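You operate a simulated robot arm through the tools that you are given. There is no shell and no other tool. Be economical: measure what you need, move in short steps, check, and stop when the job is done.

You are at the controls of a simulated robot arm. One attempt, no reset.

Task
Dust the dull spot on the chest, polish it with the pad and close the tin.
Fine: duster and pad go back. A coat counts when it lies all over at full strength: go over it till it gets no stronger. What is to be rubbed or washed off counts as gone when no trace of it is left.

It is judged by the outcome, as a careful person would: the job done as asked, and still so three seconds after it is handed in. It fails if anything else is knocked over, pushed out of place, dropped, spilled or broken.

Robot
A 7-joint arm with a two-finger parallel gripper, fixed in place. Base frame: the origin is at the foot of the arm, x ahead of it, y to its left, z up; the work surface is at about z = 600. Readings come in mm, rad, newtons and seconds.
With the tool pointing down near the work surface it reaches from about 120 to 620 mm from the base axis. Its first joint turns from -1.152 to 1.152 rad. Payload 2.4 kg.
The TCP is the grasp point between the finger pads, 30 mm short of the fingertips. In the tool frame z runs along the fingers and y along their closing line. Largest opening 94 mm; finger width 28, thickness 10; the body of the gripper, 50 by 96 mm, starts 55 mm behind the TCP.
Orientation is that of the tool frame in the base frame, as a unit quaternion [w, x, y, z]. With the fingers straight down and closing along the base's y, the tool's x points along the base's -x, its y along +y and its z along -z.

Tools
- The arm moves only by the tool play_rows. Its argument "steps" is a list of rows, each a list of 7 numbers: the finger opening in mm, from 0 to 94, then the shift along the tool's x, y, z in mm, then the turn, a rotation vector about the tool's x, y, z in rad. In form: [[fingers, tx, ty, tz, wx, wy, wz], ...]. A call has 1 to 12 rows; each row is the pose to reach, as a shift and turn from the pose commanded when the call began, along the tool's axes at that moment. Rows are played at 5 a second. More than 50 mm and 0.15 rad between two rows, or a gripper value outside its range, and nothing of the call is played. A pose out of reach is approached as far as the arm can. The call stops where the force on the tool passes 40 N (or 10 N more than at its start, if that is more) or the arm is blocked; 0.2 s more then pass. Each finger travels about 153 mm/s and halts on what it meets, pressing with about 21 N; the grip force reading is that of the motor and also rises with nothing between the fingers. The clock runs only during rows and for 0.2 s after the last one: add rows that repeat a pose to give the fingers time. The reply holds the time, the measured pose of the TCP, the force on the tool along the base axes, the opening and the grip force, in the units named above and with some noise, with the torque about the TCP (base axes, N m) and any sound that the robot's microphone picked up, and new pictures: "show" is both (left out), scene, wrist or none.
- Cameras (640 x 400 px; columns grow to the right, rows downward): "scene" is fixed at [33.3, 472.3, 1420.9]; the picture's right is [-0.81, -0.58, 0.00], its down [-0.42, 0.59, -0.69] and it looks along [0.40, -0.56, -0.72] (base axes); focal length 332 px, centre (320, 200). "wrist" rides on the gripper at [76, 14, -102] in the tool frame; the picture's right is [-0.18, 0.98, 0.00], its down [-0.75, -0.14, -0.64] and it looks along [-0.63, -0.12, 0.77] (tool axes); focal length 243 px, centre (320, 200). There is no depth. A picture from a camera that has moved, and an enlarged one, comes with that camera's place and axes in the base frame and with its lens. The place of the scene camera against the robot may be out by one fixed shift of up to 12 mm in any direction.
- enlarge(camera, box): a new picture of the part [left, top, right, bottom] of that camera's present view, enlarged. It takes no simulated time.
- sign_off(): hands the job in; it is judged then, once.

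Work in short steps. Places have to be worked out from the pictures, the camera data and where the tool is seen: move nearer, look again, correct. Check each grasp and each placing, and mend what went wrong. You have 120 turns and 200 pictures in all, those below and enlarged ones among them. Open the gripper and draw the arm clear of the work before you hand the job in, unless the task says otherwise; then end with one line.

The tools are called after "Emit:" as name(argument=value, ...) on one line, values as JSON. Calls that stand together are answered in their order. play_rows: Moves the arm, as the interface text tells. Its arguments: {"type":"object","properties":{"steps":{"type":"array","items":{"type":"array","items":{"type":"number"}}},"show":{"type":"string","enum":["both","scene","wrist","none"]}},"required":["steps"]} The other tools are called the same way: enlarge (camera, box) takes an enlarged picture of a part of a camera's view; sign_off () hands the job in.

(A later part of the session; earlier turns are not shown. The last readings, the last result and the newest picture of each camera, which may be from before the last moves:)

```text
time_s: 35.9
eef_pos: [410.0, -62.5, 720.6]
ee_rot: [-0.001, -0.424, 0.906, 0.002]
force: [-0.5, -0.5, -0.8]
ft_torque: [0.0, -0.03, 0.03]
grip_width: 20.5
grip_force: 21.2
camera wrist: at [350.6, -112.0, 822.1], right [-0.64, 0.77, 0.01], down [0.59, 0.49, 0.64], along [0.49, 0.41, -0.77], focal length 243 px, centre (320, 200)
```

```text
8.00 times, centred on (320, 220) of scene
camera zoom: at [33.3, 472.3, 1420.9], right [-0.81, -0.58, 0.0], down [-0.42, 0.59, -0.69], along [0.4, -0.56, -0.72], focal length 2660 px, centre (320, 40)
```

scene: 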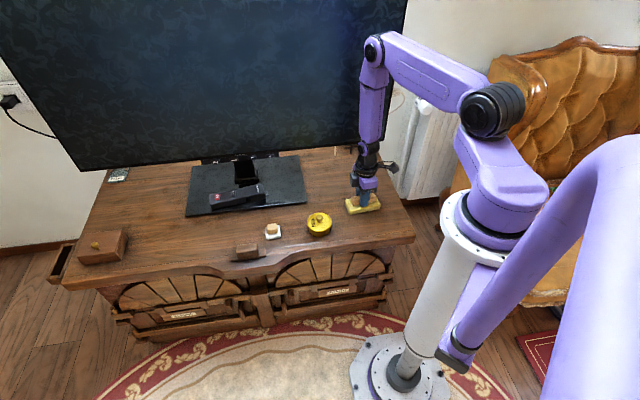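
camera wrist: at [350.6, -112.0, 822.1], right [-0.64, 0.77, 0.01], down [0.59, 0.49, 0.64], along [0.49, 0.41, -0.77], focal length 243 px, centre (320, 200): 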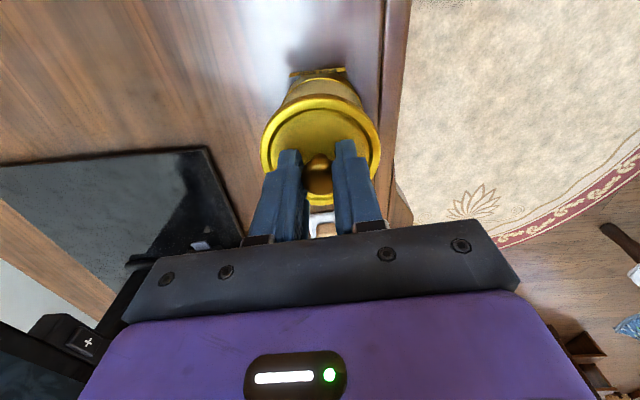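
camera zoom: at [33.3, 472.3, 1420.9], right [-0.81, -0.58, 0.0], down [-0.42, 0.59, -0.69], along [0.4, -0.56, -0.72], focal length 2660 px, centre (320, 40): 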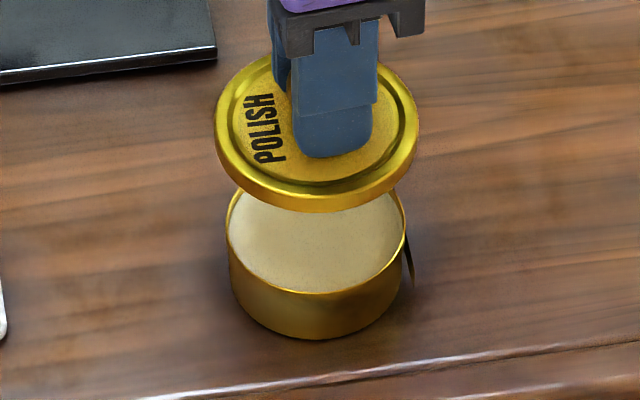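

Lid is off, polish visible. I'll set the lid down behind, around (458,-208), clear of spot and TV plate.

Emit:
play_rows(steps=[[2, 20, -32, -10, 0, 0, 0], [2, 40, -65, -10, 0, 0, 0], [2, 60, -98, -10, 0, 0, 0], [2, 81, -130, -10, 0, 0, 0], [2, 81, -130, 25, 0, 0, 0], [2, 81, -130, 60, 0, 0, 0], [2, 81, -130, 60, 0, 0, 0]])

Emit:
enlarge(camera="scene", box=[280, 140, 420, 235])

```text
time_s: 37.5
eef_pos: [460.5, -209.6, 659.6]
ee_rot: [-0.002, -0.424, 0.906, 0.002]
force: [0.3, 0.3, 0.8]
ft_torque: [0.02, -0.03, 0.03]
grip_width: 20.4
grip_force: 21.1
camera wrist: at [400.9, -258.2, 761.4], right [-0.64, 0.77, 0.01], down [0.59, 0.49, 0.64], along [0.49, 0.41, -0.77], focal length 243 px, centre (320, 200)
```

scene: 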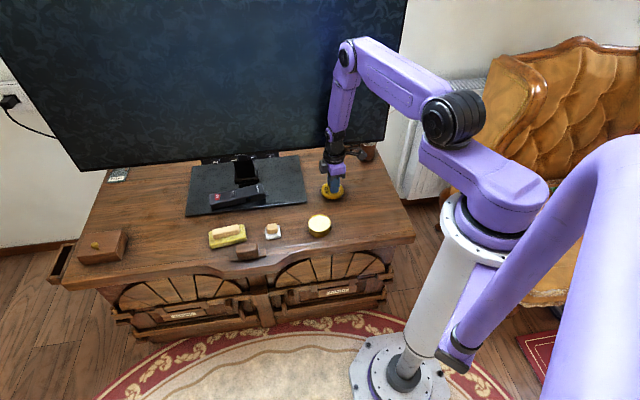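
wrist: 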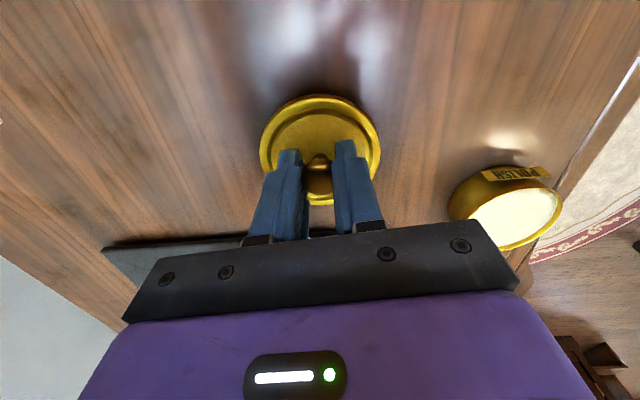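

```text
4.21 times, centred on (350, 188) of scene
camera zoom: at [33.3, 472.3, 1420.9], right [-0.81, -0.58, 0.0], down [-0.42, 0.59, -0.69], along [0.4, -0.56, -0.72], focal length 1400 px, centre (194, 253)
```

zoom: 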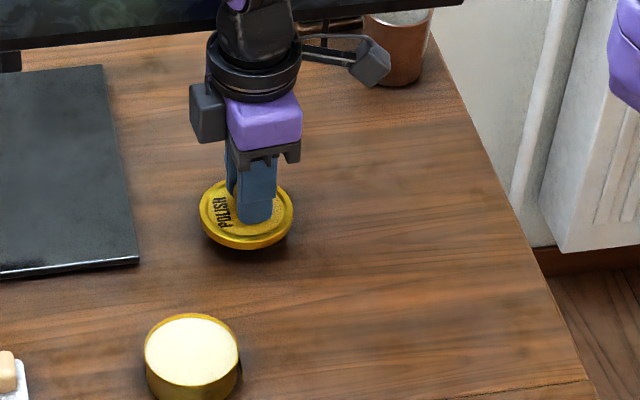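

Good clear place. Lowering gently until contact.

Emit:
play_rows(steps=[[2, 0, 0, 6, 0, 0, 0], [2, 0, 0, 10, 0, 0, 0], [2, 0, 0, 12, 0, 0, 0], [2, 0, 0, 13, 0, 0, 0], [2, 0, 0, 14, 0, 0, 0], [2, 0, 0, 15, 0, 0, 0], [2, 0, 0, 16, 0, 0, 0], [2, 0, 0, 17, 0, 0, 0], [2, 0, 0, 18, 0, 0, 0]], show="none")

Emit:
enlarge(camera="scene", box=[295, 160, 375, 210])

```text
time_s: 39.5
eef_pos: [458.4, -207.2, 642.4]
ee_rot: [-0.003, -0.424, 0.906, 0.002]
force: [-0.9, 0.9, -0.3]
ft_torque: [0.0, 0.01, 0.0]
grip_width: 20.4
grip_force: 21.4
```

```text
8.00 times, centred on (335, 185) of scene
camera zoom: at [33.3, 472.3, 1420.9], right [-0.81, -0.58, 0.0], down [-0.42, 0.59, -0.69], along [0.4, -0.56, -0.72], focal length 2660 px, centre (200, 320)
```

zoom: 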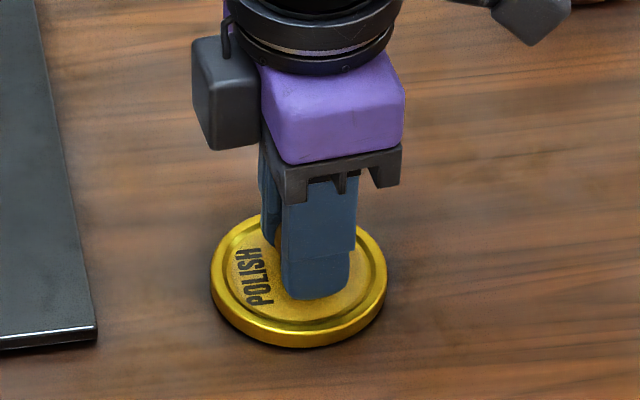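

Almost down, no contact yet; continuing in half-millimetre steps.

Emit:
play_rows(steps=[[2, 0, 0, 0.6, 0, 0, 0], [2, 0, 0, 1.2, 0, 0, 0], [2, 0, 0, 1.8, 0, 0, 0], [2, 0, 0, 2.4, 0, 0, 0]], show="none")

```text
time_s: 40.5
eef_pos: [459.2, -207.0, 639.4]
ee_rot: [-0.002, -0.424, 0.906, 0.002]
force: [1.3, 0.1, 0.4]
ft_torque: [0.08, 0.09, 0.01]
grip_width: 20.5
grip_force: 20.9
```

Emit:
play_rows(steps=[[2, 0, 0, 0.5, 0, 0, 0], [2, 0, 0, 1.0, 0, 0, 0], [2, 0, 0, 1.0, 0, 0, 0]], show="none")

```text
time_s: 41.3
eef_pos: [457.7, -206.2, 640.5]
ee_rot: [-0.001, -0.423, 0.906, 0.001]
force: [-3.3, -2.0, 20.7]
ft_torque: [0.02, 0.02, 0.0]
grip_width: 20.0
grip_force: 20.7
```

Down (20 N). Back off slightly, release and rise.

Emit:
play_rows(steps=[[2, 0, 0, -0.6, 0, 0, 0], [30, 0, 0, -0.6, 0, 0, 0], [50, 0, 0, -0.6, 0, 0, 0], [50, 0, 0, -25, 0, 0, 0], [50, 0, 0, -65, 0, 0, 0], [50, 0, 0, -110, 0, 0, 0], [50, 0, 0, -110, 0, 0, 0]], show="wrist")

Emit:
enlarge(camera="scene", box=[280, 150, 420, 240])

```text
time_s: 42.9
eef_pos: [458.0, -207.8, 749.7]
ee_rot: [-0.002, -0.424, 0.905, 0.002]
force: [-0.2, 0.0, -0.2]
ft_torque: [0.0, 0.01, -0.01]
grip_width: 50.1
grip_force: 0.0
camera wrist: at [397.8, -256.5, 850.9], right [-0.64, 0.77, 0.01], down [0.59, 0.49, 0.64], along [0.49, 0.41, -0.77], focal length 243 px, centre (320, 200)
```

wrist: 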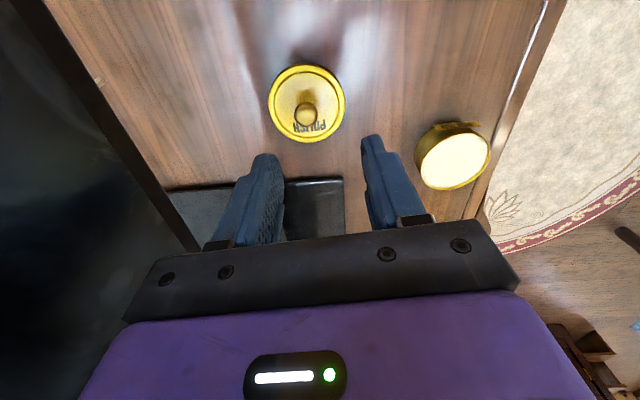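

```text
4.44 times, centred on (350, 195) of scene
camera zoom: at [33.3, 472.3, 1420.9], right [-0.81, -0.58, 0.0], down [-0.42, 0.59, -0.69], along [0.4, -0.56, -0.72], focal length 1478 px, centre (187, 222)
```

zoom: 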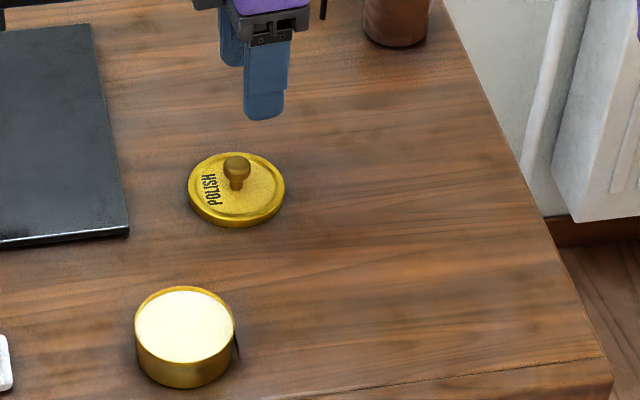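

Lid set down. A quick bare-handed close look at the spot to make sure no dust is left.

Emit:
play_rows(steps=[[70, 10, 40, -10, 0, 0, 0], [94, 20, 80, -20, 0, 0, 0], [94, 45, 84, -40, 0, 0, 0], [94, 65, 84, -40, 0, 0, 0], [94, 65, 84, -40, 0, 0, 0]], show="none")

Emit:
enlarge(camera="wrist", box=[160, 0, 480, 200])

```text
time_s: 44.1
eef_pos: [352.7, -203.1, 790.0]
ee_rot: [-0.002, -0.424, 0.905, 0.002]
force: [0.2, 0.6, 0.0]
ft_torque: [-0.03, 0.02, -0.01]
grip_width: 94.0
grip_force: 0.0
```

```text
2.00 times, centred on (320, 100) of wrist
camera zoom: at [293.5, -251.8, 892.8], right [-0.64, 0.77, 0.01], down [0.59, 0.49, 0.64], along [0.49, 0.41, -0.77], focal length 485 px, centre (320, 400)
```

zoom: 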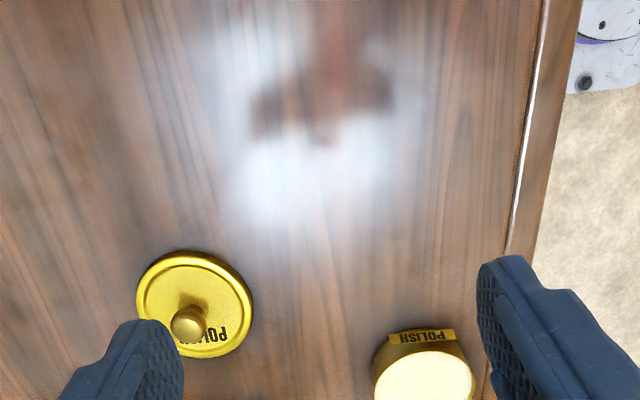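

No dust left. Now to the pad at ≈(520,37).

Emit:
play_rows(steps=[[94, -45, 4, 0, 0, 0, 0], [94, -90, 8, 0, 0, 0, 0], [94, -135, 12, 0, 0, 0, 0], [94, -180, 16, 0, 0, 0, 0], [94, -225, 20, 20, 0, 0, 0], [80, -265, 24, 40, 0, 0, 0], [80, -291, 26, 60, 0, 0, 0], [80, -291, 26, 60, 0, 0, 0]], show="wrist")

Emit:
enlarge(camera="wrist", box=[240, 40, 400, 140])

Emit:
enlarge(camera="scene", box=[240, 210, 304, 250])

```text
time_s: 45.9
eef_pos: [517.7, 37.1, 729.6]
ee_rot: [-0.002, -0.425, 0.905, 0.002]
force: [0.7, -0.5, 0.1]
ft_torque: [0.02, -0.01, 0.01]
grip_width: 79.6
grip_force: 0.1
camera wrist: at [458.5, -11.2, 830.2], right [-0.64, 0.77, 0.01], down [0.59, 0.49, 0.64], along [0.49, 0.41, -0.77], focal length 243 px, centre (320, 200)
```

wrist: 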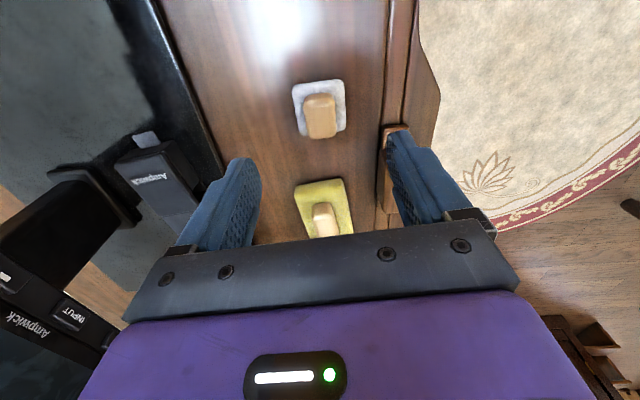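

```text
4.00 times, centred on (320, 90) of wrist
camera zoom: at [458.5, -11.2, 830.2], right [-0.64, 0.77, 0.01], down [0.59, 0.49, 0.64], along [0.49, 0.41, -0.77], focal length 970 px, centre (320, 640)
```

zoom: 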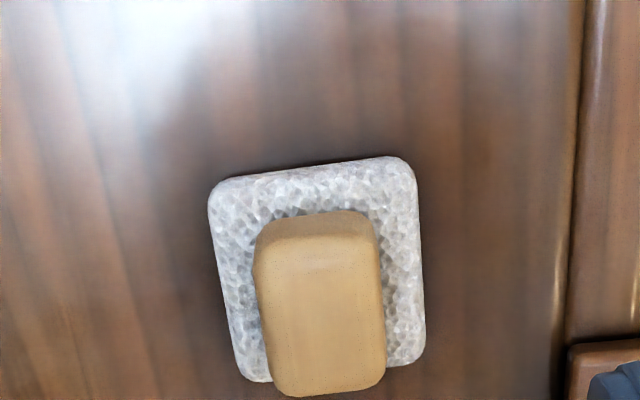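

```text
10.00 times, centred on (272, 230) of scene
camera zoom: at [33.3, 472.3, 1420.9], right [-0.81, -0.58, 0.0], down [-0.42, 0.59, -0.69], along [0.4, -0.56, -0.72], focal length 3324 px, centre (800, -100)
```

zoom: 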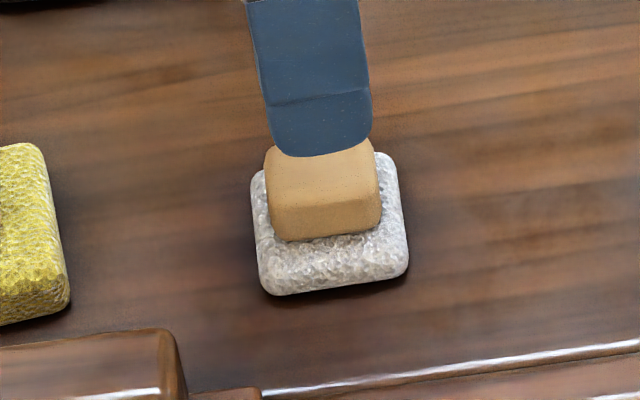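

Handle centre ≈ (520,40). Descend with 50 mm opening to TCP z≈647, slow at the end.

Emit:
play_rows(steps=[[60, -3.5, 0.5, 35, 0, 0, 0], [50, -3.5, 0.5, 65, 0, 0, 0], [45, -3.5, 0.5, 78, 0, 0, 0], [45, -3.5, 0.5, 81, 0, 0, 0], [45, -3.5, 0.5, 83, 0, 0, 0], [45, -3.5, 0.5, 83, 0, 0, 0]], show="wrist")

Emit:
enlarge(camera="scene", box=[240, 210, 304, 250])

```text
time_s: 47.3
eef_pos: [520.4, 39.2, 646.2]
ee_rot: [-0.002, -0.424, 0.906, 0.002]
force: [0.4, 0.0, -0.3]
ft_torque: [-0.01, 0.04, -0.03]
grip_width: 44.9
grip_force: 0.0
camera wrist: at [460.6, -9.1, 747.8], right [-0.64, 0.77, 0.01], down [0.59, 0.49, 0.64], along [0.49, 0.41, -0.77], focal length 243 px, centre (320, 200)
```

wrist: 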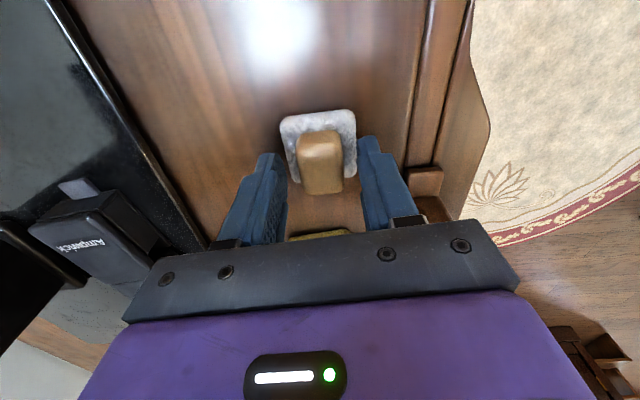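

```text
10.00 times, centred on (272, 230) of scene
camera zoom: at [33.3, 472.3, 1420.9], right [-0.81, -0.58, 0.0], down [-0.42, 0.59, -0.69], along [0.4, -0.56, -0.72], focal length 3324 px, centre (800, -100)
```

zoom: 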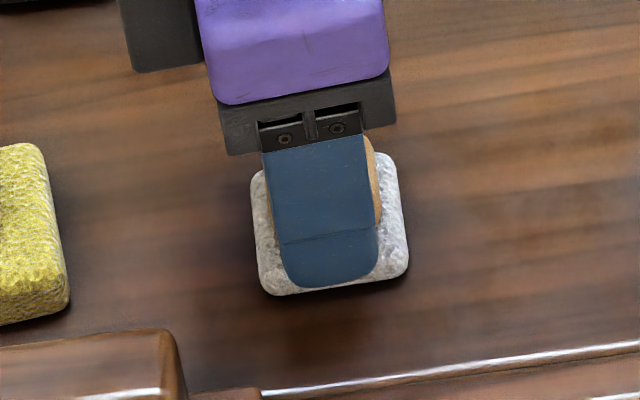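

Fingers straddle the handle above the pad. Closing.

Emit:
play_rows(steps=[[30, 0, 0, 0, 0, 0, 0], [5, 0, 0, 0, 0, 0, 0], [5, 0, 0, 0, 0, 0, 0], [5, 0, 0, 0, 0, 0, 0]], show="none")

Emit:
enlarge(camera="scene", box=[240, 210, 304, 250])

```text
time_s: 48.3
eef_pos: [519.8, 38.9, 647.4]
ee_rot: [-0.002, -0.424, 0.906, 0.003]
force: [-1.3, -0.4, 0.1]
ft_torque: [0.03, -0.06, 0.0]
grip_width: 24.9
grip_force: 20.8
```

```text
10.00 times, centred on (272, 230) of scene
camera zoom: at [33.3, 472.3, 1420.9], right [-0.81, -0.58, 0.0], down [-0.42, 0.59, -0.69], along [0.4, -0.56, -0.72], focal length 3324 px, centre (800, -100)
```

zoom: 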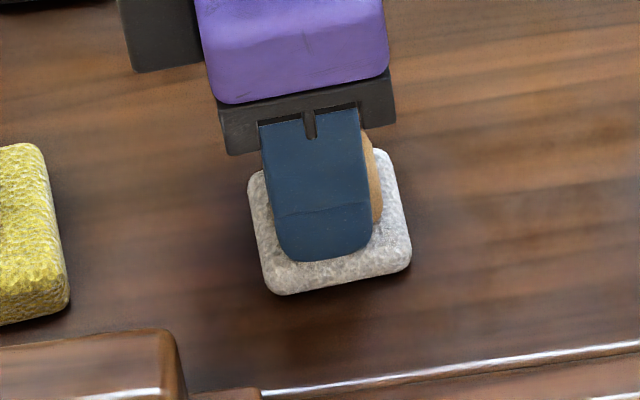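

Pad gripped (24.9 mm). Lift and carry over the tin.

Emit:
play_rows(steps=[[5, 0, 0, -35, 0, 0, 0], [5, 0, 0, -70, 0, 0, 0], [5, 40, 5, -70, 0, 0, 0], [5, 80, 10, -70, 0, 0, 0], [5, 120, 15, -70, 0, 0, 0], [5, 147, 19.4, -70, 0, 0, 0], [5, 147, 19.4, -45, 0, 0, 0], [5, 147, 19.4, -45, 0, 0, 0]], show="wrist")

Emit:
enlarge(camera="scene", box=[280, 195, 360, 245])

Emit:
enlarge(camera="wrist", box=[220, 60, 420, 190])

```text
time_s: 50.1
eef_pos: [411.5, -62.0, 690.7]
ee_rot: [-0.002, -0.424, 0.906, 0.002]
force: [-0.6, 0.6, -0.2]
ft_torque: [0.01, 0.0, -0.02]
grip_width: 25.0
grip_force: 21.1
camera wrist: at [351.5, -110.1, 792.6], right [-0.64, 0.77, 0.01], down [0.59, 0.49, 0.64], along [0.49, 0.41, -0.77], focal length 243 px, centre (320, 200)
```

wrist: 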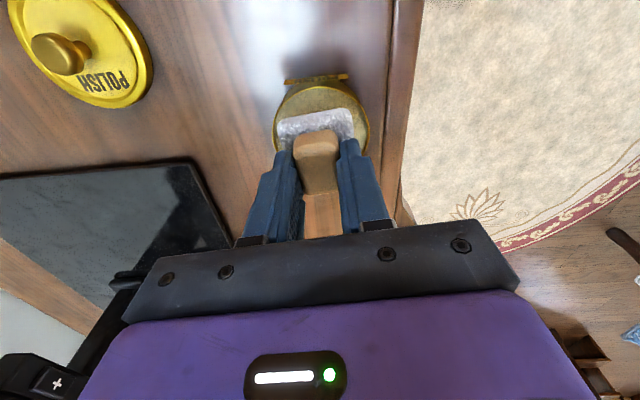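

```text
8.00 times, centred on (320, 220) of scene
camera zoom: at [33.3, 472.3, 1420.9], right [-0.81, -0.58, 0.0], down [-0.42, 0.59, -0.69], along [0.4, -0.56, -0.72], focal length 2660 px, centre (320, 40)
```

zoom: 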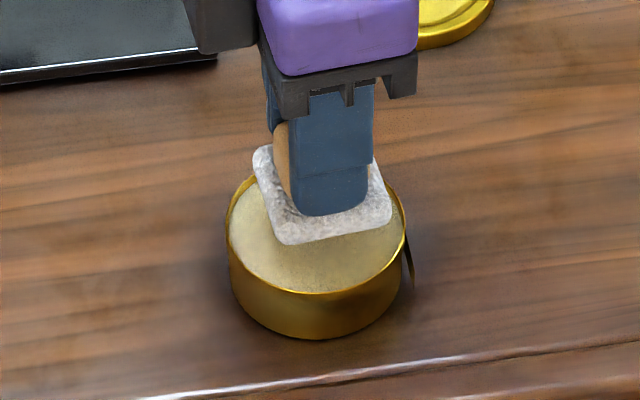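

```text
3.08 times, centred on (320, 125) of wrist
camera zoom: at [351.5, -110.1, 792.6], right [-0.64, 0.77, 0.01], down [0.59, 0.49, 0.64], along [0.49, 0.41, -0.77], focal length 746 px, centre (320, 431)
```

zoom: 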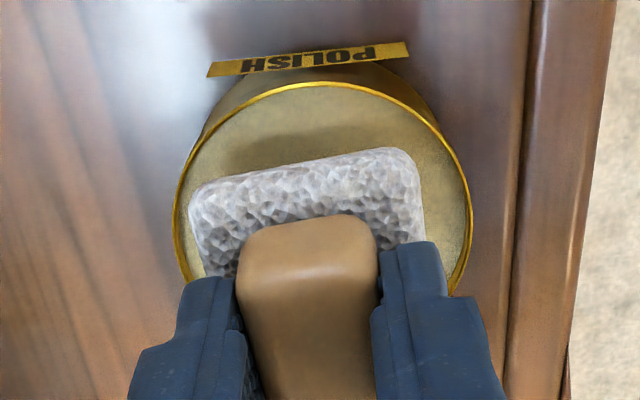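

The pad is centred over the tin within ~2 mm. Lowering onto the polish in small steps.

Emit:
play_rows(steps=[[5, -1.5, 0, 8, 0, 0, 0], [5, -1.5, 0, 12, 0, 0, 0], [5, -1.5, 0, 14, 0, 0, 0], [5, -1.5, 0, 15.5, 0, 0, 0], [5, -1.5, 0, 17, 0, 0, 0], [5, -1.5, 0, 18, 0, 0, 0]], show="wrist")

Emit:
enlarge(camera="scene", box=[280, 195, 360, 245])

```text
time_s: 51.5
eef_pos: [413.4, -60.6, 673.7]
ee_rot: [-0.002, -0.424, 0.906, 0.002]
force: [-5.6, 0.9, 34.5]
ft_torque: [-0.26, 0.1, -0.05]
grip_width: 25.3
grip_force: 21.0
camera wrist: at [353.1, -108.5, 776.2], right [-0.64, 0.77, 0.0], down [0.59, 0.49, 0.64], along [0.49, 0.41, -0.77], focal length 243 px, centre (320, 200)
```

wrist: 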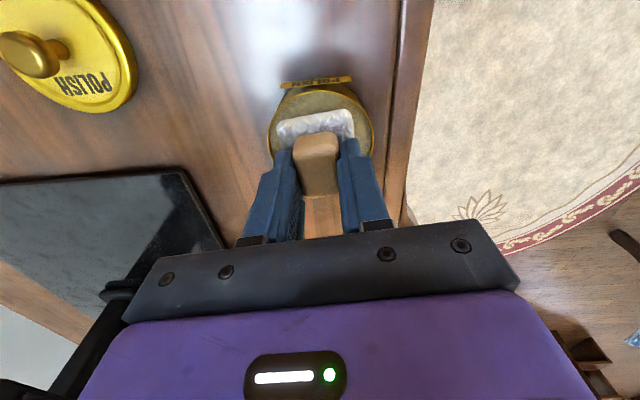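

```text
8.00 times, centred on (320, 220) of scene
camera zoom: at [32.7, 472.4, 1420.9], right [-0.81, -0.58, 0.0], down [-0.42, 0.59, -0.69], along [0.4, -0.56, -0.72], focal length 2660 px, centre (320, 40)
```

zoom: 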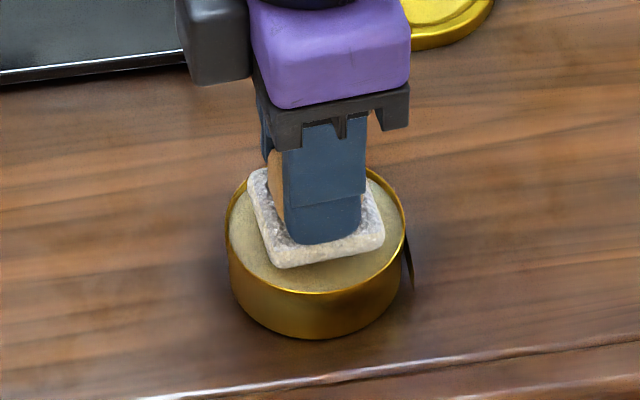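

Firm contact on the polish. Lift slightly, shift a bit and dab once more for a full load.

Emit:
play_rows(steps=[[5, 0, 0, -4, 0, 0, 0], [5, 2, 4, -4, 0, 0, 0], [5, 2, 4, -2, 0, 0, 0], [5, 2, 4, -1, 0, 0, 0], [5, 2, 4, -0.5, 0, 0, 0], [5, 2, 4, -0.5, 0, 0, 0]], show="none")

Emit:
enlarge(camera="scene", box=[280, 195, 360, 245])

```text
time_s: 52.9
eef_pos: [407.8, -59.4, 674.9]
ee_rot: [-0.003, -0.424, 0.906, 0.001]
force: [-0.7, 0.1, 0.9]
ft_torque: [-0.05, 0.01, -0.03]
grip_width: 25.2
grip_force: 21.6
```

```text
8.00 times, centred on (320, 220) of scene
camera zoom: at [33.3, 472.3, 1420.9], right [-0.81, -0.58, 0.0], down [-0.42, 0.59, -0.69], along [0.4, -0.56, -0.72], focal length 2660 px, centre (320, 40)
```

zoom: 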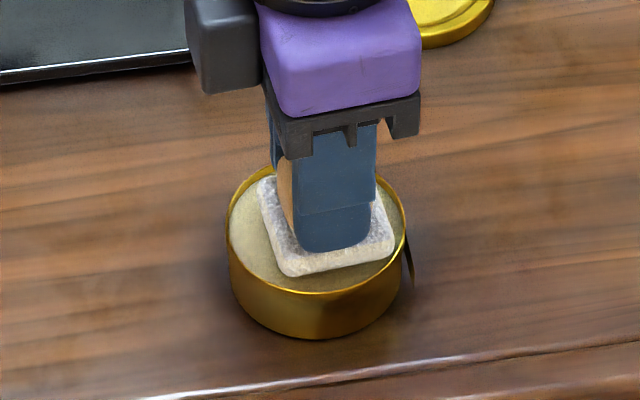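

Pad's edges now look creamy. A small rub in the tin, then lift out.

Emit:
play_rows(steps=[[5, 0, 0, 0.5, 0, 0, 0], [5, -3, -2, 0.5, 0, 0, 0], [5, 0, -3, 0.5, 0, 0, 0], [5, 0, 0, 0.5, 0, 0, 0], [5, 0, 0, -10, 0, 0, 0], [5, 0, 0, -35, 0, 0, 0], [5, 0, 0, -35, 0, 0, 0]], show="none")

Emit:
enlarge(camera="scene", box=[280, 190, 360, 240])

```text
time_s: 54.5
eef_pos: [409.0, -58.1, 709.5]
ee_rot: [-0.002, -0.424, 0.906, 0.002]
force: [0.0, -0.2, 0.3]
ft_torque: [0.01, -0.03, -0.01]
grip_width: 24.9
grip_force: 21.1
```

```text
8.00 times, centred on (320, 215) of scene
camera zoom: at [33.3, 472.3, 1420.9], right [-0.81, -0.58, 0.0], down [-0.42, 0.59, -0.69], along [0.4, -0.56, -0.72], focal length 2660 px, centre (320, 80)
```

zoom: 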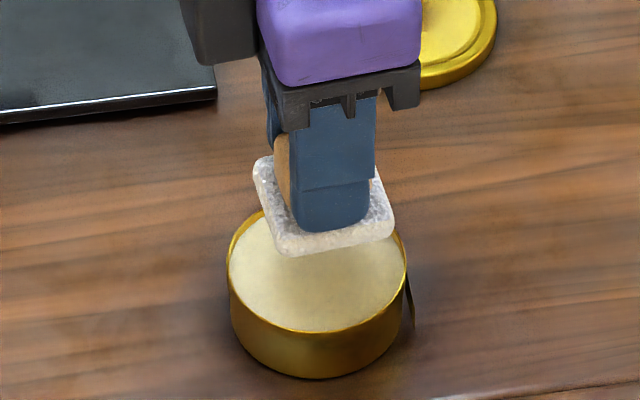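

Now over to the spot and lower to contact at its centre.

Emit:
play_rows(steps=[[5, 40, -12, 0, 0, 0, 0], [5, 80, -25, 0, 0, 0, 0], [5, 120, -38, 0, 0, 0, 0], [5, 159, -50, 0, 0, 0, 0], [5, 159, -50, 40, 0, 0, 0], [5, 159, -50, 58, 0, 0, 0], [5, 159, -50, 61, 0, 0, 0], [5, 159, -50, 62, 0, 0, 0], [5, 159, -50, 62.6, 0, 0, 0], [5, 159, -50, 63.1, 0, 0, 0]], show="wrist")

```text
time_s: 56.7
eef_pos: [344.8, -211.4, 645.8]
ee_rot: [-0.001, -0.424, 0.905, 0.002]
force: [0.2, -0.3, 0.1]
ft_torque: [0.02, 0.02, 0.06]
grip_width: 24.8
grip_force: 21.6
camera wrist: at [284.8, -261.5, 748.2], right [-0.64, 0.77, 0.01], down [0.59, 0.49, 0.64], along [0.49, 0.41, -0.77], focal length 243 px, centre (320, 200)
```

wrist: 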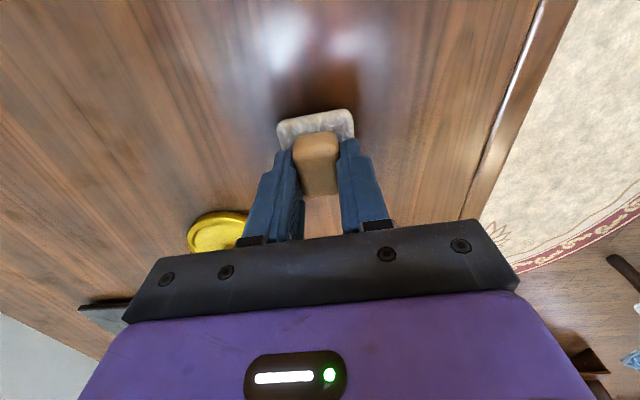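

Nearly touching; continuing down in small steps.

Emit:
play_rows(steps=[[5, 0, 0, 0.4, 0, 0, 0], [5, 0, 0, 0.8, 0, 0, 0], [5, 0, 0, 0.8, 0, 0, 0]], show="none")

```text
time_s: 57.5
eef_pos: [345.9, -211.8, 646.1]
ee_rot: [-0.001, -0.424, 0.905, 0.002]
force: [0.0, -0.2, -0.2]
ft_torque: [-0.02, 0.0, 0.0]
grip_width: 25.2
grip_force: 20.7
```

Emit:
play_rows(steps=[[5, 0, 0, 0.4, 0, 0, 0], [5, 0, 0, 0.8, 0, 0, 0], [5, 0, 0, 1.2, 0, 0, 0]], show="none")

```text
time_s: 58.3
eef_pos: [345.1, -212.3, 644.1]
ee_rot: [-0.002, -0.424, 0.906, 0.002]
force: [0.3, -0.4, -0.1]
ft_torque: [-0.01, -0.03, 0.02]
grip_width: 25.0
grip_force: 21.3
```

Emit:
play_rows(steps=[[5, 0, 0, 0.5, 0, 0, 0], [5, 0, 0, 1.0, 0, 0, 0], [5, 0, 0, 1.5, 0, 0, 0], [5, 0, 0, 2.0, 0, 0, 0]], show="none")

Emit:
enlarge(camera="scene", box=[325, 185, 405, 235])

```text
time_s: 59.3
eef_pos: [345.3, -212.4, 643.5]
ee_rot: [-0.001, -0.424, 0.906, 0.002]
force: [-1.6, 2.7, 12.7]
ft_torque: [0.02, -0.12, 0.03]
grip_width: 25.1
grip_force: 21.0
stopped in row 4: the force on the tool passed its limit at 42 N (the readings are from after the stop); the commanded pose is now the measured one
```

```text
8.00 times, centred on (365, 210) of scene
camera zoom: at [33.1, 472.4, 1420.9], right [-0.81, -0.58, 0.0], down [-0.42, 0.59, -0.69], along [0.4, -0.56, -0.72], focal length 2660 px, centre (-40, 120)
```

zoom: 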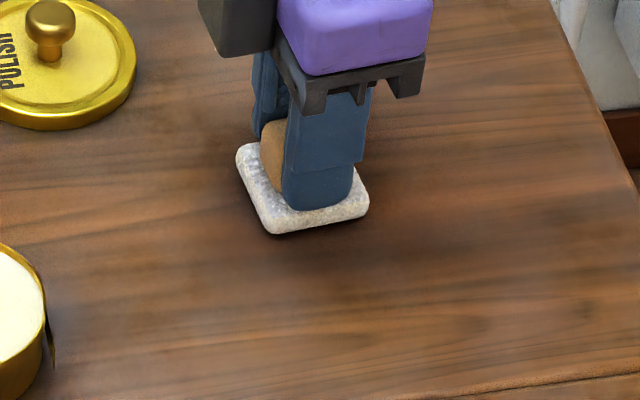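

Contact at z≈643.5. Starting polishing strokes across, then look at how the coat shows.

Emit:
play_rows(steps=[[5, 0, 22, -0.2, 0, 0, 0], [5, 0, 44, -0.2, 0, 0, 0], [5, 0, 62, -0.2, 0, 0, 0], [5, -20, 62, -0.2, 0, 0, 0], [5, -20, 40, -0.2, 0, 0, 0], [5, -20, 18, -0.2, 0, 0, 0], [5, -20, -4, -0.2, 0, 0, 0], [5, -20, -26, -0.2, 0, 0, 0], [5, -20, -46, -0.2, 0, 0, 0], [5, 0, -46, -0.2, 0, 0, 0], [5, 0, -24, -0.2, 0, 0, 0], [5, 0, -2, -0.2, 0, 0, 0]], show="wrist")

Emit:
enlarge(camera="scene", box=[325, 185, 405, 235])

```text
time_s: 61.9
eef_pos: [346.8, -213.9, 645.1]
ee_rot: [-0.001, -0.425, 0.905, 0.002]
force: [0.5, -0.1, -0.2]
ft_torque: [0.0, 0.03, -0.01]
grip_width: 25.0
grip_force: 21.3
camera wrist: at [286.3, -262.4, 746.5], right [-0.64, 0.77, 0.0], down [0.59, 0.49, 0.64], along [0.49, 0.41, -0.77], focal length 243 px, centre (320, 200)
```

wrist: 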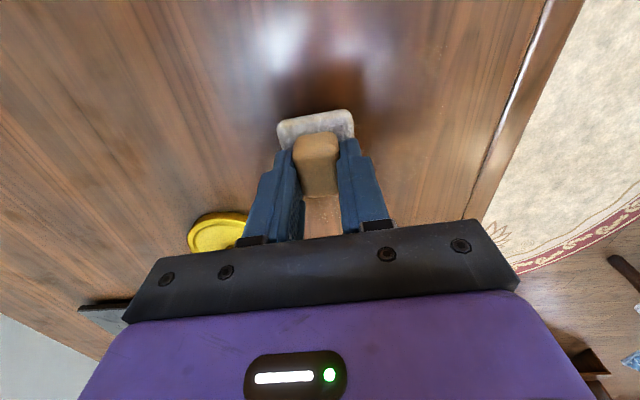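

```text
8.00 times, centred on (365, 210) of scene
camera zoom: at [33.3, 472.3, 1420.9], right [-0.81, -0.58, 0.0], down [-0.42, 0.59, -0.69], along [0.4, -0.56, -0.72], focal length 2660 px, centre (-40, 120)
```

zoom: 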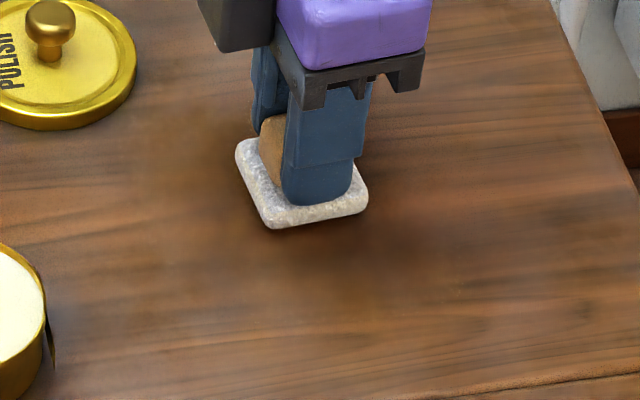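

A polish film is appearing. Force reads zero, so I lower a little to regain contact.

Emit:
play_rows(steps=[[5, 0, 0, 0.3, 0, 0, 0], [5, 0, 0, 0.6, 0, 0, 0], [5, 0, 0, 0.6, 0, 0, 0]], show="none")

```text
time_s: 62.7
eef_pos: [346.4, -214.3, 644.2]
ee_rot: [-0.002, -0.424, 0.906, 0.002]
force: [-1.3, -0.6, 4.4]
ft_torque: [-0.1, -0.02, -0.06]
grip_width: 24.8
grip_force: 21.2
```

Contact at 4 N. Continuing strokes on the other lanes.

Emit:
play_rows(steps=[[5, 20, 0, 0.15, 0, 0, 0], [5, 20, 22, 0.15, 0, 0, 0], [5, 20, 44, 0.15, 0, 0, 0], [5, 20, 64, 0.15, 0, 0, 0], [5, 38, 60, 0.15, 0, 0, 0], [5, 38, 38, 0.15, 0, 0, 0], [5, 38, 16, 0.15, 0, 0, 0], [5, 38, -6, 0.15, 0, 0, 0], [5, 38, -28, 0.15, 0, 0, 0], [5, 30, -46, 0.15, 0, 0, 0], [5, 18, -30, 0.15, 0, 0, 0], [5, 18, -8, 0.15, 0, 0, 0]], show="none")

Emit:
play_rows(steps=[[5, -18, 8, -0.1, 0, 0, 0], [5, -36, 20, -0.1, 0, 0, 0], [5, -58, 30, -0.1, 0, 0, 0], [5, -58, 50, -0.1, 0, 0, 0], [5, -58, 70, -0.1, 0, 0, 0], [5, -40, 70, -0.1, 0, 0, 0], [5, -40, 48, -0.1, 0, 0, 0], [5, -40, 26, -0.1, 0, 0, 0], [5, -40, 4, -0.1, 0, 0, 0], [5, -40, -18, -0.1, 0, 0, 0], [5, -40, -38, -0.1, 0, 0, 0], [5, -18, -20, -0.1, 0, 0, 0]], show="wrist")

Emit:
enlarge(camera="scene", box=[325, 175, 405, 225])

```text
time_s: 64.9
eef_pos: [354.8, -267.1, 643.2]
ee_rot: [-0.003, -0.422, 0.906, 0.003]
force: [0.1, 1.6, 10.2]
ft_torque: [-0.07, -0.19, 0.01]
grip_width: 25.1
grip_force: 21.4
stopped in row 10: the force on the tool passed its limit at 43 N (the readings are from after the stop); the commanded pose is now the measured one
```

```text
time_s: 66.7
eef_pos: [353.6, -213.5, 643.6]
ee_rot: [-0.005, -0.422, 0.906, 0.006]
force: [-0.7, -0.8, 13.8]
ft_torque: [-0.15, -0.2, -0.02]
grip_width: 25.1
grip_force: 20.7
stopped in row 8: the force on the tool passed its limit at 45 N (the readings are from after the stop); the commanded pose is now the measured one
camera wrist: at [295.9, -263.2, 745.6], right [-0.63, 0.77, 0.02], down [0.6, 0.48, 0.64], along [0.49, 0.41, -0.77], focal length 243 px, centre (320, 200)
```

wrist: 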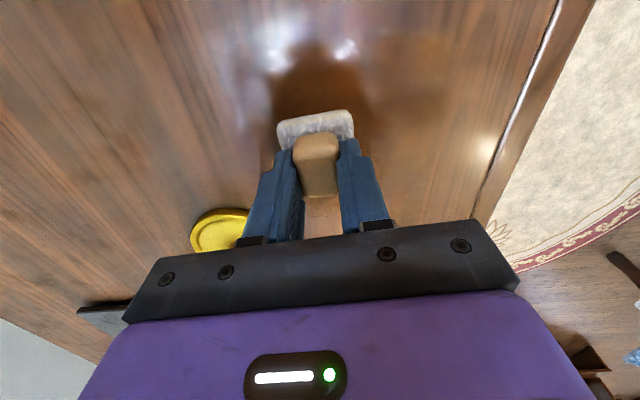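

```text
8.00 times, centred on (365, 200) of scene
camera zoom: at [33.1, 472.4, 1420.9], right [-0.81, -0.58, 0.0], down [-0.42, 0.59, -0.69], along [0.4, -0.56, -0.72], focal length 2660 px, centre (-40, 200)
```

zoom: 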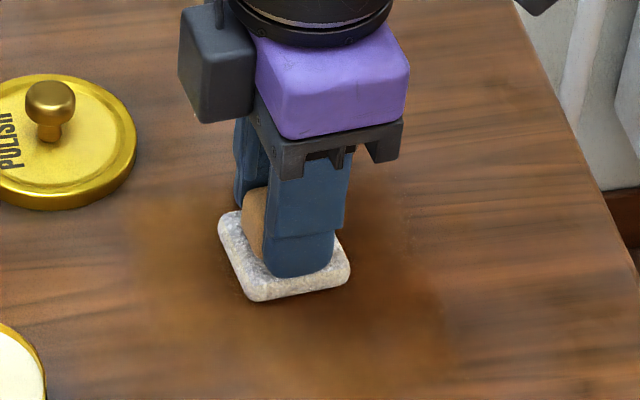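

The coat shows as a warm brown film. I lift, correct the small tilt, and step aside to see coverage.

Emit:
play_rows(steps=[[5, 0, 0, -3, 0.013, -0.003, 0], [5, 0, 0, -40, 0.013, -0.003, 0], [5, -40, 0, -60, 0.013, -0.003, 0], [5, -80, -10, -60, 0.013, -0.003, 0], [5, -110, -10, -60, 0.013, -0.003, 0], [5, -110, -10, -60, 0.013, -0.003, 0]], show="wrist")

Emit:
enlarge(camera="scene", box=[315, 170, 411, 230])

Emit:
enlarge(camera="wrist", box=[160, 0, 480, 200])

```text
time_s: 68.1
eef_pos: [434.2, -136.2, 701.2]
ee_rot: [-0.001, -0.423, 0.906, 0.002]
force: [0.3, 0.1, -0.5]
ft_torque: [0.0, -0.02, -0.02]
grip_width: 25.2
grip_force: 21.0
camera wrist: at [374.4, -184.9, 802.7], right [-0.64, 0.77, 0.01], down [0.59, 0.49, 0.64], along [0.49, 0.41, -0.77], focal length 243 px, centre (320, 200)
```

wrist: 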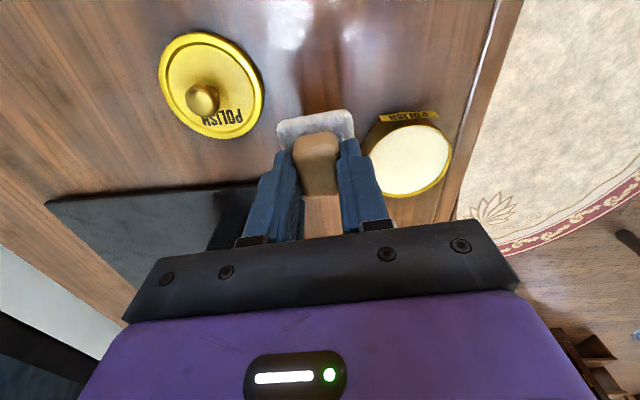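

```text
6.67 times, centred on (363, 200) of scene
camera zoom: at [33.3, 472.3, 1420.9], right [-0.81, -0.58, 0.0], down [-0.42, 0.59, -0.69], along [0.4, -0.56, -0.72], focal length 2216 px, centre (33, 200)
```

zoom: 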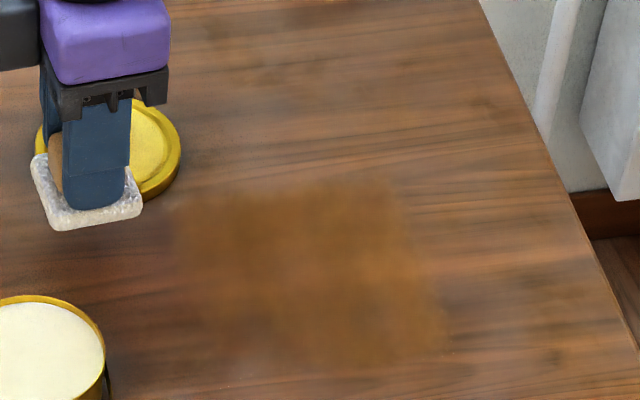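

```text
2.00 times, centred on (320, 100) of wrist
camera zoom: at [374.4, -184.9, 802.7], right [-0.64, 0.77, 0.01], down [0.59, 0.49, 0.64], along [0.49, 0.41, -0.77], focal length 485 px, centre (320, 400)
```

zoom: 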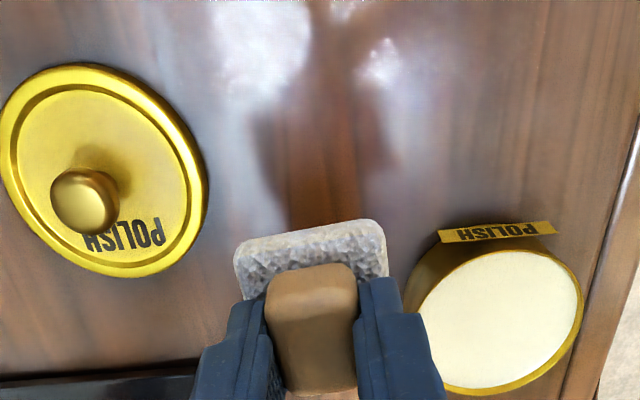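

The coat covers a ~112 mm square centred ≈(348,-211), still uneven. Going back for systematic passes, starting at the near-tin lane.

Emit:
play_rows(steps=[[5, 35, 10, 0, 0, 0, 0], [5, 70, 19, 10, 0, 0, 0], [5, 70, 19, 45, 0, 0, 0], [5, 70, 19, 55, 0, 0, 0], [5, 70, 19, 56.2, 0, 0, 0], [5, 70, 19, 56.8, 0, 0, 0], [5, 70, 19, 57.2, 0, 0, 0], [5, 70, 19, 57.2, 0, 0, 0]], show="none")

```text
time_s: 69.9
eef_pos: [373.9, -177.2, 646.1]
ee_rot: [-0.001, -0.423, 0.906, 0.003]
force: [-0.3, -0.3, -1.0]
ft_torque: [-0.01, 0.03, -0.03]
grip_width: 25.1
grip_force: 20.8
```

Emit:
play_rows(steps=[[5, 0, 0, 0.7, 0, 0, 0], [5, 0, 0, 1.2, 0, 0, 0], [5, 0, 0, 1.6, 0, 0, 0], [5, 0, 0, 1.6, 0, 0, 0]], show="none")

```text
time_s: 70.9
eef_pos: [375.0, -178.1, 643.5]
ee_rot: [-0.001, -0.422, 0.906, 0.002]
force: [-0.1, 0.3, 0.0]
ft_torque: [-0.01, 0.01, -0.01]
grip_width: 25.0
grip_force: 21.1
```

Emit:
play_rows(steps=[[5, 0, 0, 0.4, 0, 0, 0], [5, 0, 0, 0.8, 0, 0, 0], [5, 0, 0, 0.8, 0, 0, 0]], show="none")

```text
time_s: 71.7
eef_pos: [374.8, -177.0, 642.9]
ee_rot: [-0.001, -0.424, 0.906, 0.003]
force: [-2.9, 1.9, 20.3]
ft_torque: [-0.08, 0.08, -0.05]
grip_width: 25.2
grip_force: 20.6
```

Contact at 20 N; easing off 0.25 mm and stroking lanes.

Emit:
play_rows(steps=[[5, 0, 28, -0.25, 0, 0, 0], [5, 0, 56, -0.25, 0, 0, 0], [5, 0, 28, -0.25, 0, 0, 0], [5, 0, 0, -0.25, 0, 0, 0], [5, 0, -28, -0.25, 0, 0, 0], [5, 0, -56, -0.25, 0, 0, 0], [5, 18, -56, -0.25, 0, 0, 0], [5, 18, -28, -0.25, 0, 0, 0], [5, 18, 0, -0.25, 0, 0, 0], [5, 18, 28, -0.25, 0, 0, 0], [5, 18, 56, -0.25, 0, 0, 0], [5, 36, 56, -0.25, 0, 0, 0]], show="none")

```text
time_s: 74.3
eef_pos: [307.3, -168.3, 644.2]
ee_rot: [-0.003, -0.425, 0.905, 0.003]
force: [2.7, 7.5, 17.3]
ft_torque: [0.13, -0.47, 0.12]
grip_width: 25.1
grip_force: 21.1
```

Good contact (17 N). Next lanes.

Emit:
play_rows(steps=[[5, 0, -28, 0, 0, 0, 0], [5, 0, -56, 0, 0, 0, 0], [5, 0, -84, 0, 0, 0, 0], [5, 0, -112, 0, 0, 0, 0], [5, 18, -112, 0, 0, 0, 0], [5, 18, -84, 0, 0, 0, 0], [5, 18, -56, 0, 0, 0, 0], [5, 18, -28, 0, 0, 0, 0], [5, 18, 0, 0, 0, 0, 0], [5, 36, 0, 0, 0, 0, 0]], show="none")

```text
time_s: 74.7
eef_pos: [312.2, -174.6, 643.7]
ee_rot: [-0.007, -0.422, 0.906, 0.01]
force: [-0.1, -2.4, 15.3]
ft_torque: [-0.22, -0.33, -0.04]
grip_width: 25.1
grip_force: 20.9
stopped in row 1: the force on the tool passed its limit at 45 N (the readings are from after the stop); the commanded pose is now the measured one
```

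Friction tripped the limit and tilted the tool slightly; I lift 1 mm, level it, and re-contact gently.

Emit:
play_rows(steps=[[5, 0, 0, -1.5, 0.022, -0.004, 0], [5, 0, 0, -1.5, 0.022, -0.004, 0], [5, 0, 0, -0.5, 0.022, -0.004, 0], [5, 0, 0, -0.5, 0.022, -0.004, 0]], show="none")

```text
time_s: 75.7
eef_pos: [312.6, -173.9, 644.7]
ee_rot: [0.0, -0.423, 0.906, 0.0]
force: [-1.1, 0.6, 0.1]
ft_torque: [0.07, -0.02, 0.02]
grip_width: 25.2
grip_force: 21.2
```

Emit:
play_rows(steps=[[5, 0, 0, 0.3, 0, 0, 0], [5, 0, 0, 0.6, 0, 0, 0], [5, 0, 0, 0.6, 0, 0, 0]], show="none")

```text
time_s: 76.5
eef_pos: [311.8, -173.5, 644.1]
ee_rot: [0.0, -0.423, 0.906, 0.001]
force: [0.6, 1.9, 12.3]
ft_torque: [0.0, -0.05, 0.01]
grip_width: 25.2
grip_force: 21.1
```

Emit:
play_rows(steps=[[5, 0, -20, -0.15, 0, 0, 0], [5, 0, -42, -0.15, 0, 0, 0], [5, 0, -64, -0.15, 0, 0, 0], [5, 0, -86, -0.15, 0, 0, 0], [5, 0, -106, -0.15, 0, 0, 0], [5, 18, -106, -0.15, 0, 0, 0], [5, 18, -84, -0.15, 0, 0, 0], [5, 18, -62, -0.15, 0, 0, 0], [5, 18, -40, -0.15, 0, 0, 0], [5, 18, -18, -0.15, 0, 0, 0], [5, 18, 4, -0.15, 0, 0, 0], [5, 34, 4, -0.15, 0, 0, 0]], show="wrist")

Emit:
enlarge(camera="scene", box=[315, 170, 411, 230])

```text
time_s: 79.0
eef_pos: [287.3, -196.3, 644.9]
ee_rot: [-0.001, -0.424, 0.906, 0.001]
force: [0.0, 0.5, 0.6]
ft_torque: [-0.03, -0.01, 0.01]
grip_width: 25.0
grip_force: 20.2
camera wrist: at [227.7, -245.9, 745.7], right [-0.64, 0.77, 0.0], down [0.59, 0.49, 0.64], along [0.49, 0.41, -0.77], focal length 243 px, centre (320, 200)
```

wrist: 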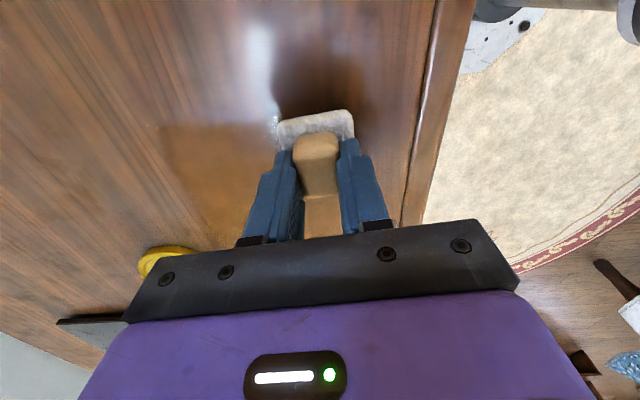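

```text
6.67 times, centred on (363, 200) of scene
camera zoom: at [33.3, 472.3, 1420.9], right [-0.81, -0.58, 0.0], down [-0.42, 0.59, -0.69], along [0.4, -0.56, -0.72], focal length 2216 px, centre (33, 200)
```

zoom: 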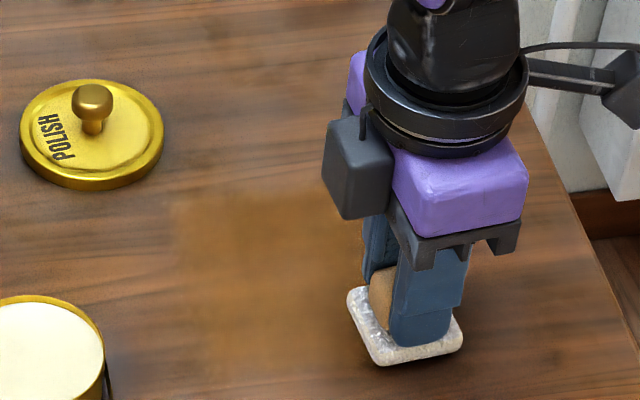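

Strong even coat with clear edges on the done side. Now the near-end lanes; regain contact first.

Emit:
play_rows(steps=[[5, 0, -4, 0.3, 0, 0, 0], [5, 0, -4, 0.5, 0, 0, 0], [5, 0, -4, 0.5, 0, 0, 0]], show="none")

```text
time_s: 79.8
eef_pos: [290.3, -198.8, 644.7]
ee_rot: [-0.002, -0.424, 0.906, 0.003]
force: [-2.9, 2.5, 13.1]
ft_torque: [0.03, -0.02, 0.03]
grip_width: 25.3
grip_force: 21.7
```

Emit:
play_rows(steps=[[5, 0, -22, -0.15, 0, 0, 0], [5, 0, -44, -0.15, 0, 0, 0], [5, 0, -66, -0.15, 0, 0, 0], [5, 0, -88, -0.15, 0, 0, 0], [5, 0, -104, -0.15, 0, 0, 0], [5, 16, -104, -0.15, 0, 0, 0], [5, 16, -82, -0.15, 0, 0, 0], [5, 16, -60, -0.15, 0, 0, 0], [5, 16, -38, -0.15, 0, 0, 0], [5, 16, -16, -0.15, 0, 0, 0], [5, 16, 6, -0.15, 0, 0, 0], [5, 28, 6, -0.15, 0, 0, 0]], show="none")

```text
time_s: 82.5
eef_pos: [265.7, -216.0, 644.2]
ee_rot: [-0.003, -0.426, 0.905, 0.004]
force: [7.5, 8.9, 26.0]
ft_torque: [0.14, -0.53, 0.14]
grip_width: 25.2
grip_force: 21.8
```

Emit:
play_rows(steps=[[5, 0, 0, -0.5, 0.006, 0, 0], [5, 0, -22, -0.3, 0.006, 0, 0], [5, 0, -44, -0.3, 0.006, 0, 0], [5, 0, -66, -0.3, 0.006, 0, 0], [5, 0, -88, -0.3, 0.006, 0, 0], [5, 0, -110, -0.3, 0.006, 0, 0], [5, -20, -110, -0.3, 0.006, 0, 0], [5, -40, -110, -0.3, 0.006, 0, 0], [5, -60, -110, -0.3, 0.006, 0, 0], [5, -60, -110, -0.3, 0.006, 0, 0]], show="none")

```text
time_s: 83.0
eef_pos: [274.3, -226.6, 643.7]
ee_rot: [-0.002, -0.421, 0.907, 0.004]
force: [-1.0, 0.0, 14.2]
ft_torque: [-0.24, -0.21, 0.01]
grip_width: 24.8
grip_force: 20.8
stopped in row 2: the force on the tool passed its limit at 46 N (the readings are from after the stop); the commanded pose is now the measured one
```

Stopped by friction again. Lift, level, and inspect the coat.

Emit:
play_rows(steps=[[5, 0, 0, -3, 0.008, 0, 0], [5, 0, 0, -45, 0.008, 0, 0], [5, -40, 0, -60, 0.008, 0, 0], [5, -80, 0, -60, 0.008, 0, 0], [5, -120, 0, -60, 0.008, 0, 0], [5, -160, -10, -60, 0.008, 0, 0], [5, -200, -20, -60, 0.008, 0, 0], [5, -200, -20, -60, 0.008, 0, 0]], show="none")

Emit:
enlarge(camera="scene", box=[315, 170, 411, 230])

```text
time_s: 84.8
eef_pos: [419.3, -85.1, 703.1]
ee_rot: [-0.002, -0.421, 0.907, 0.001]
force: [0.1, 0.0, -0.7]
ft_torque: [-0.03, -0.01, -0.01]
grip_width: 24.9
grip_force: 21.0
```

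```text
6.67 times, centred on (363, 200) of scene
camera zoom: at [33.3, 472.3, 1420.9], right [-0.81, -0.58, 0.0], down [-0.42, 0.59, -0.69], along [0.4, -0.56, -0.72], focal length 2216 px, centre (33, 200)
```

zoom: 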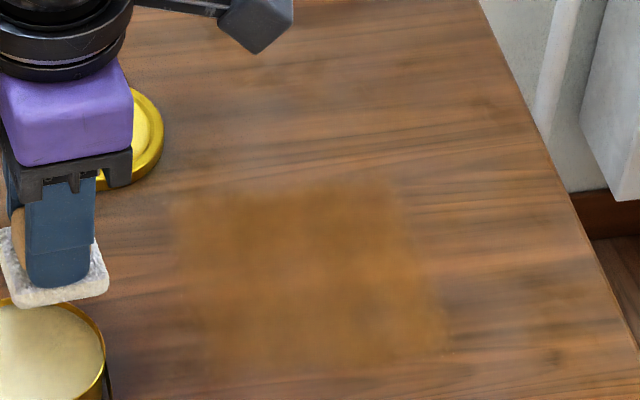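

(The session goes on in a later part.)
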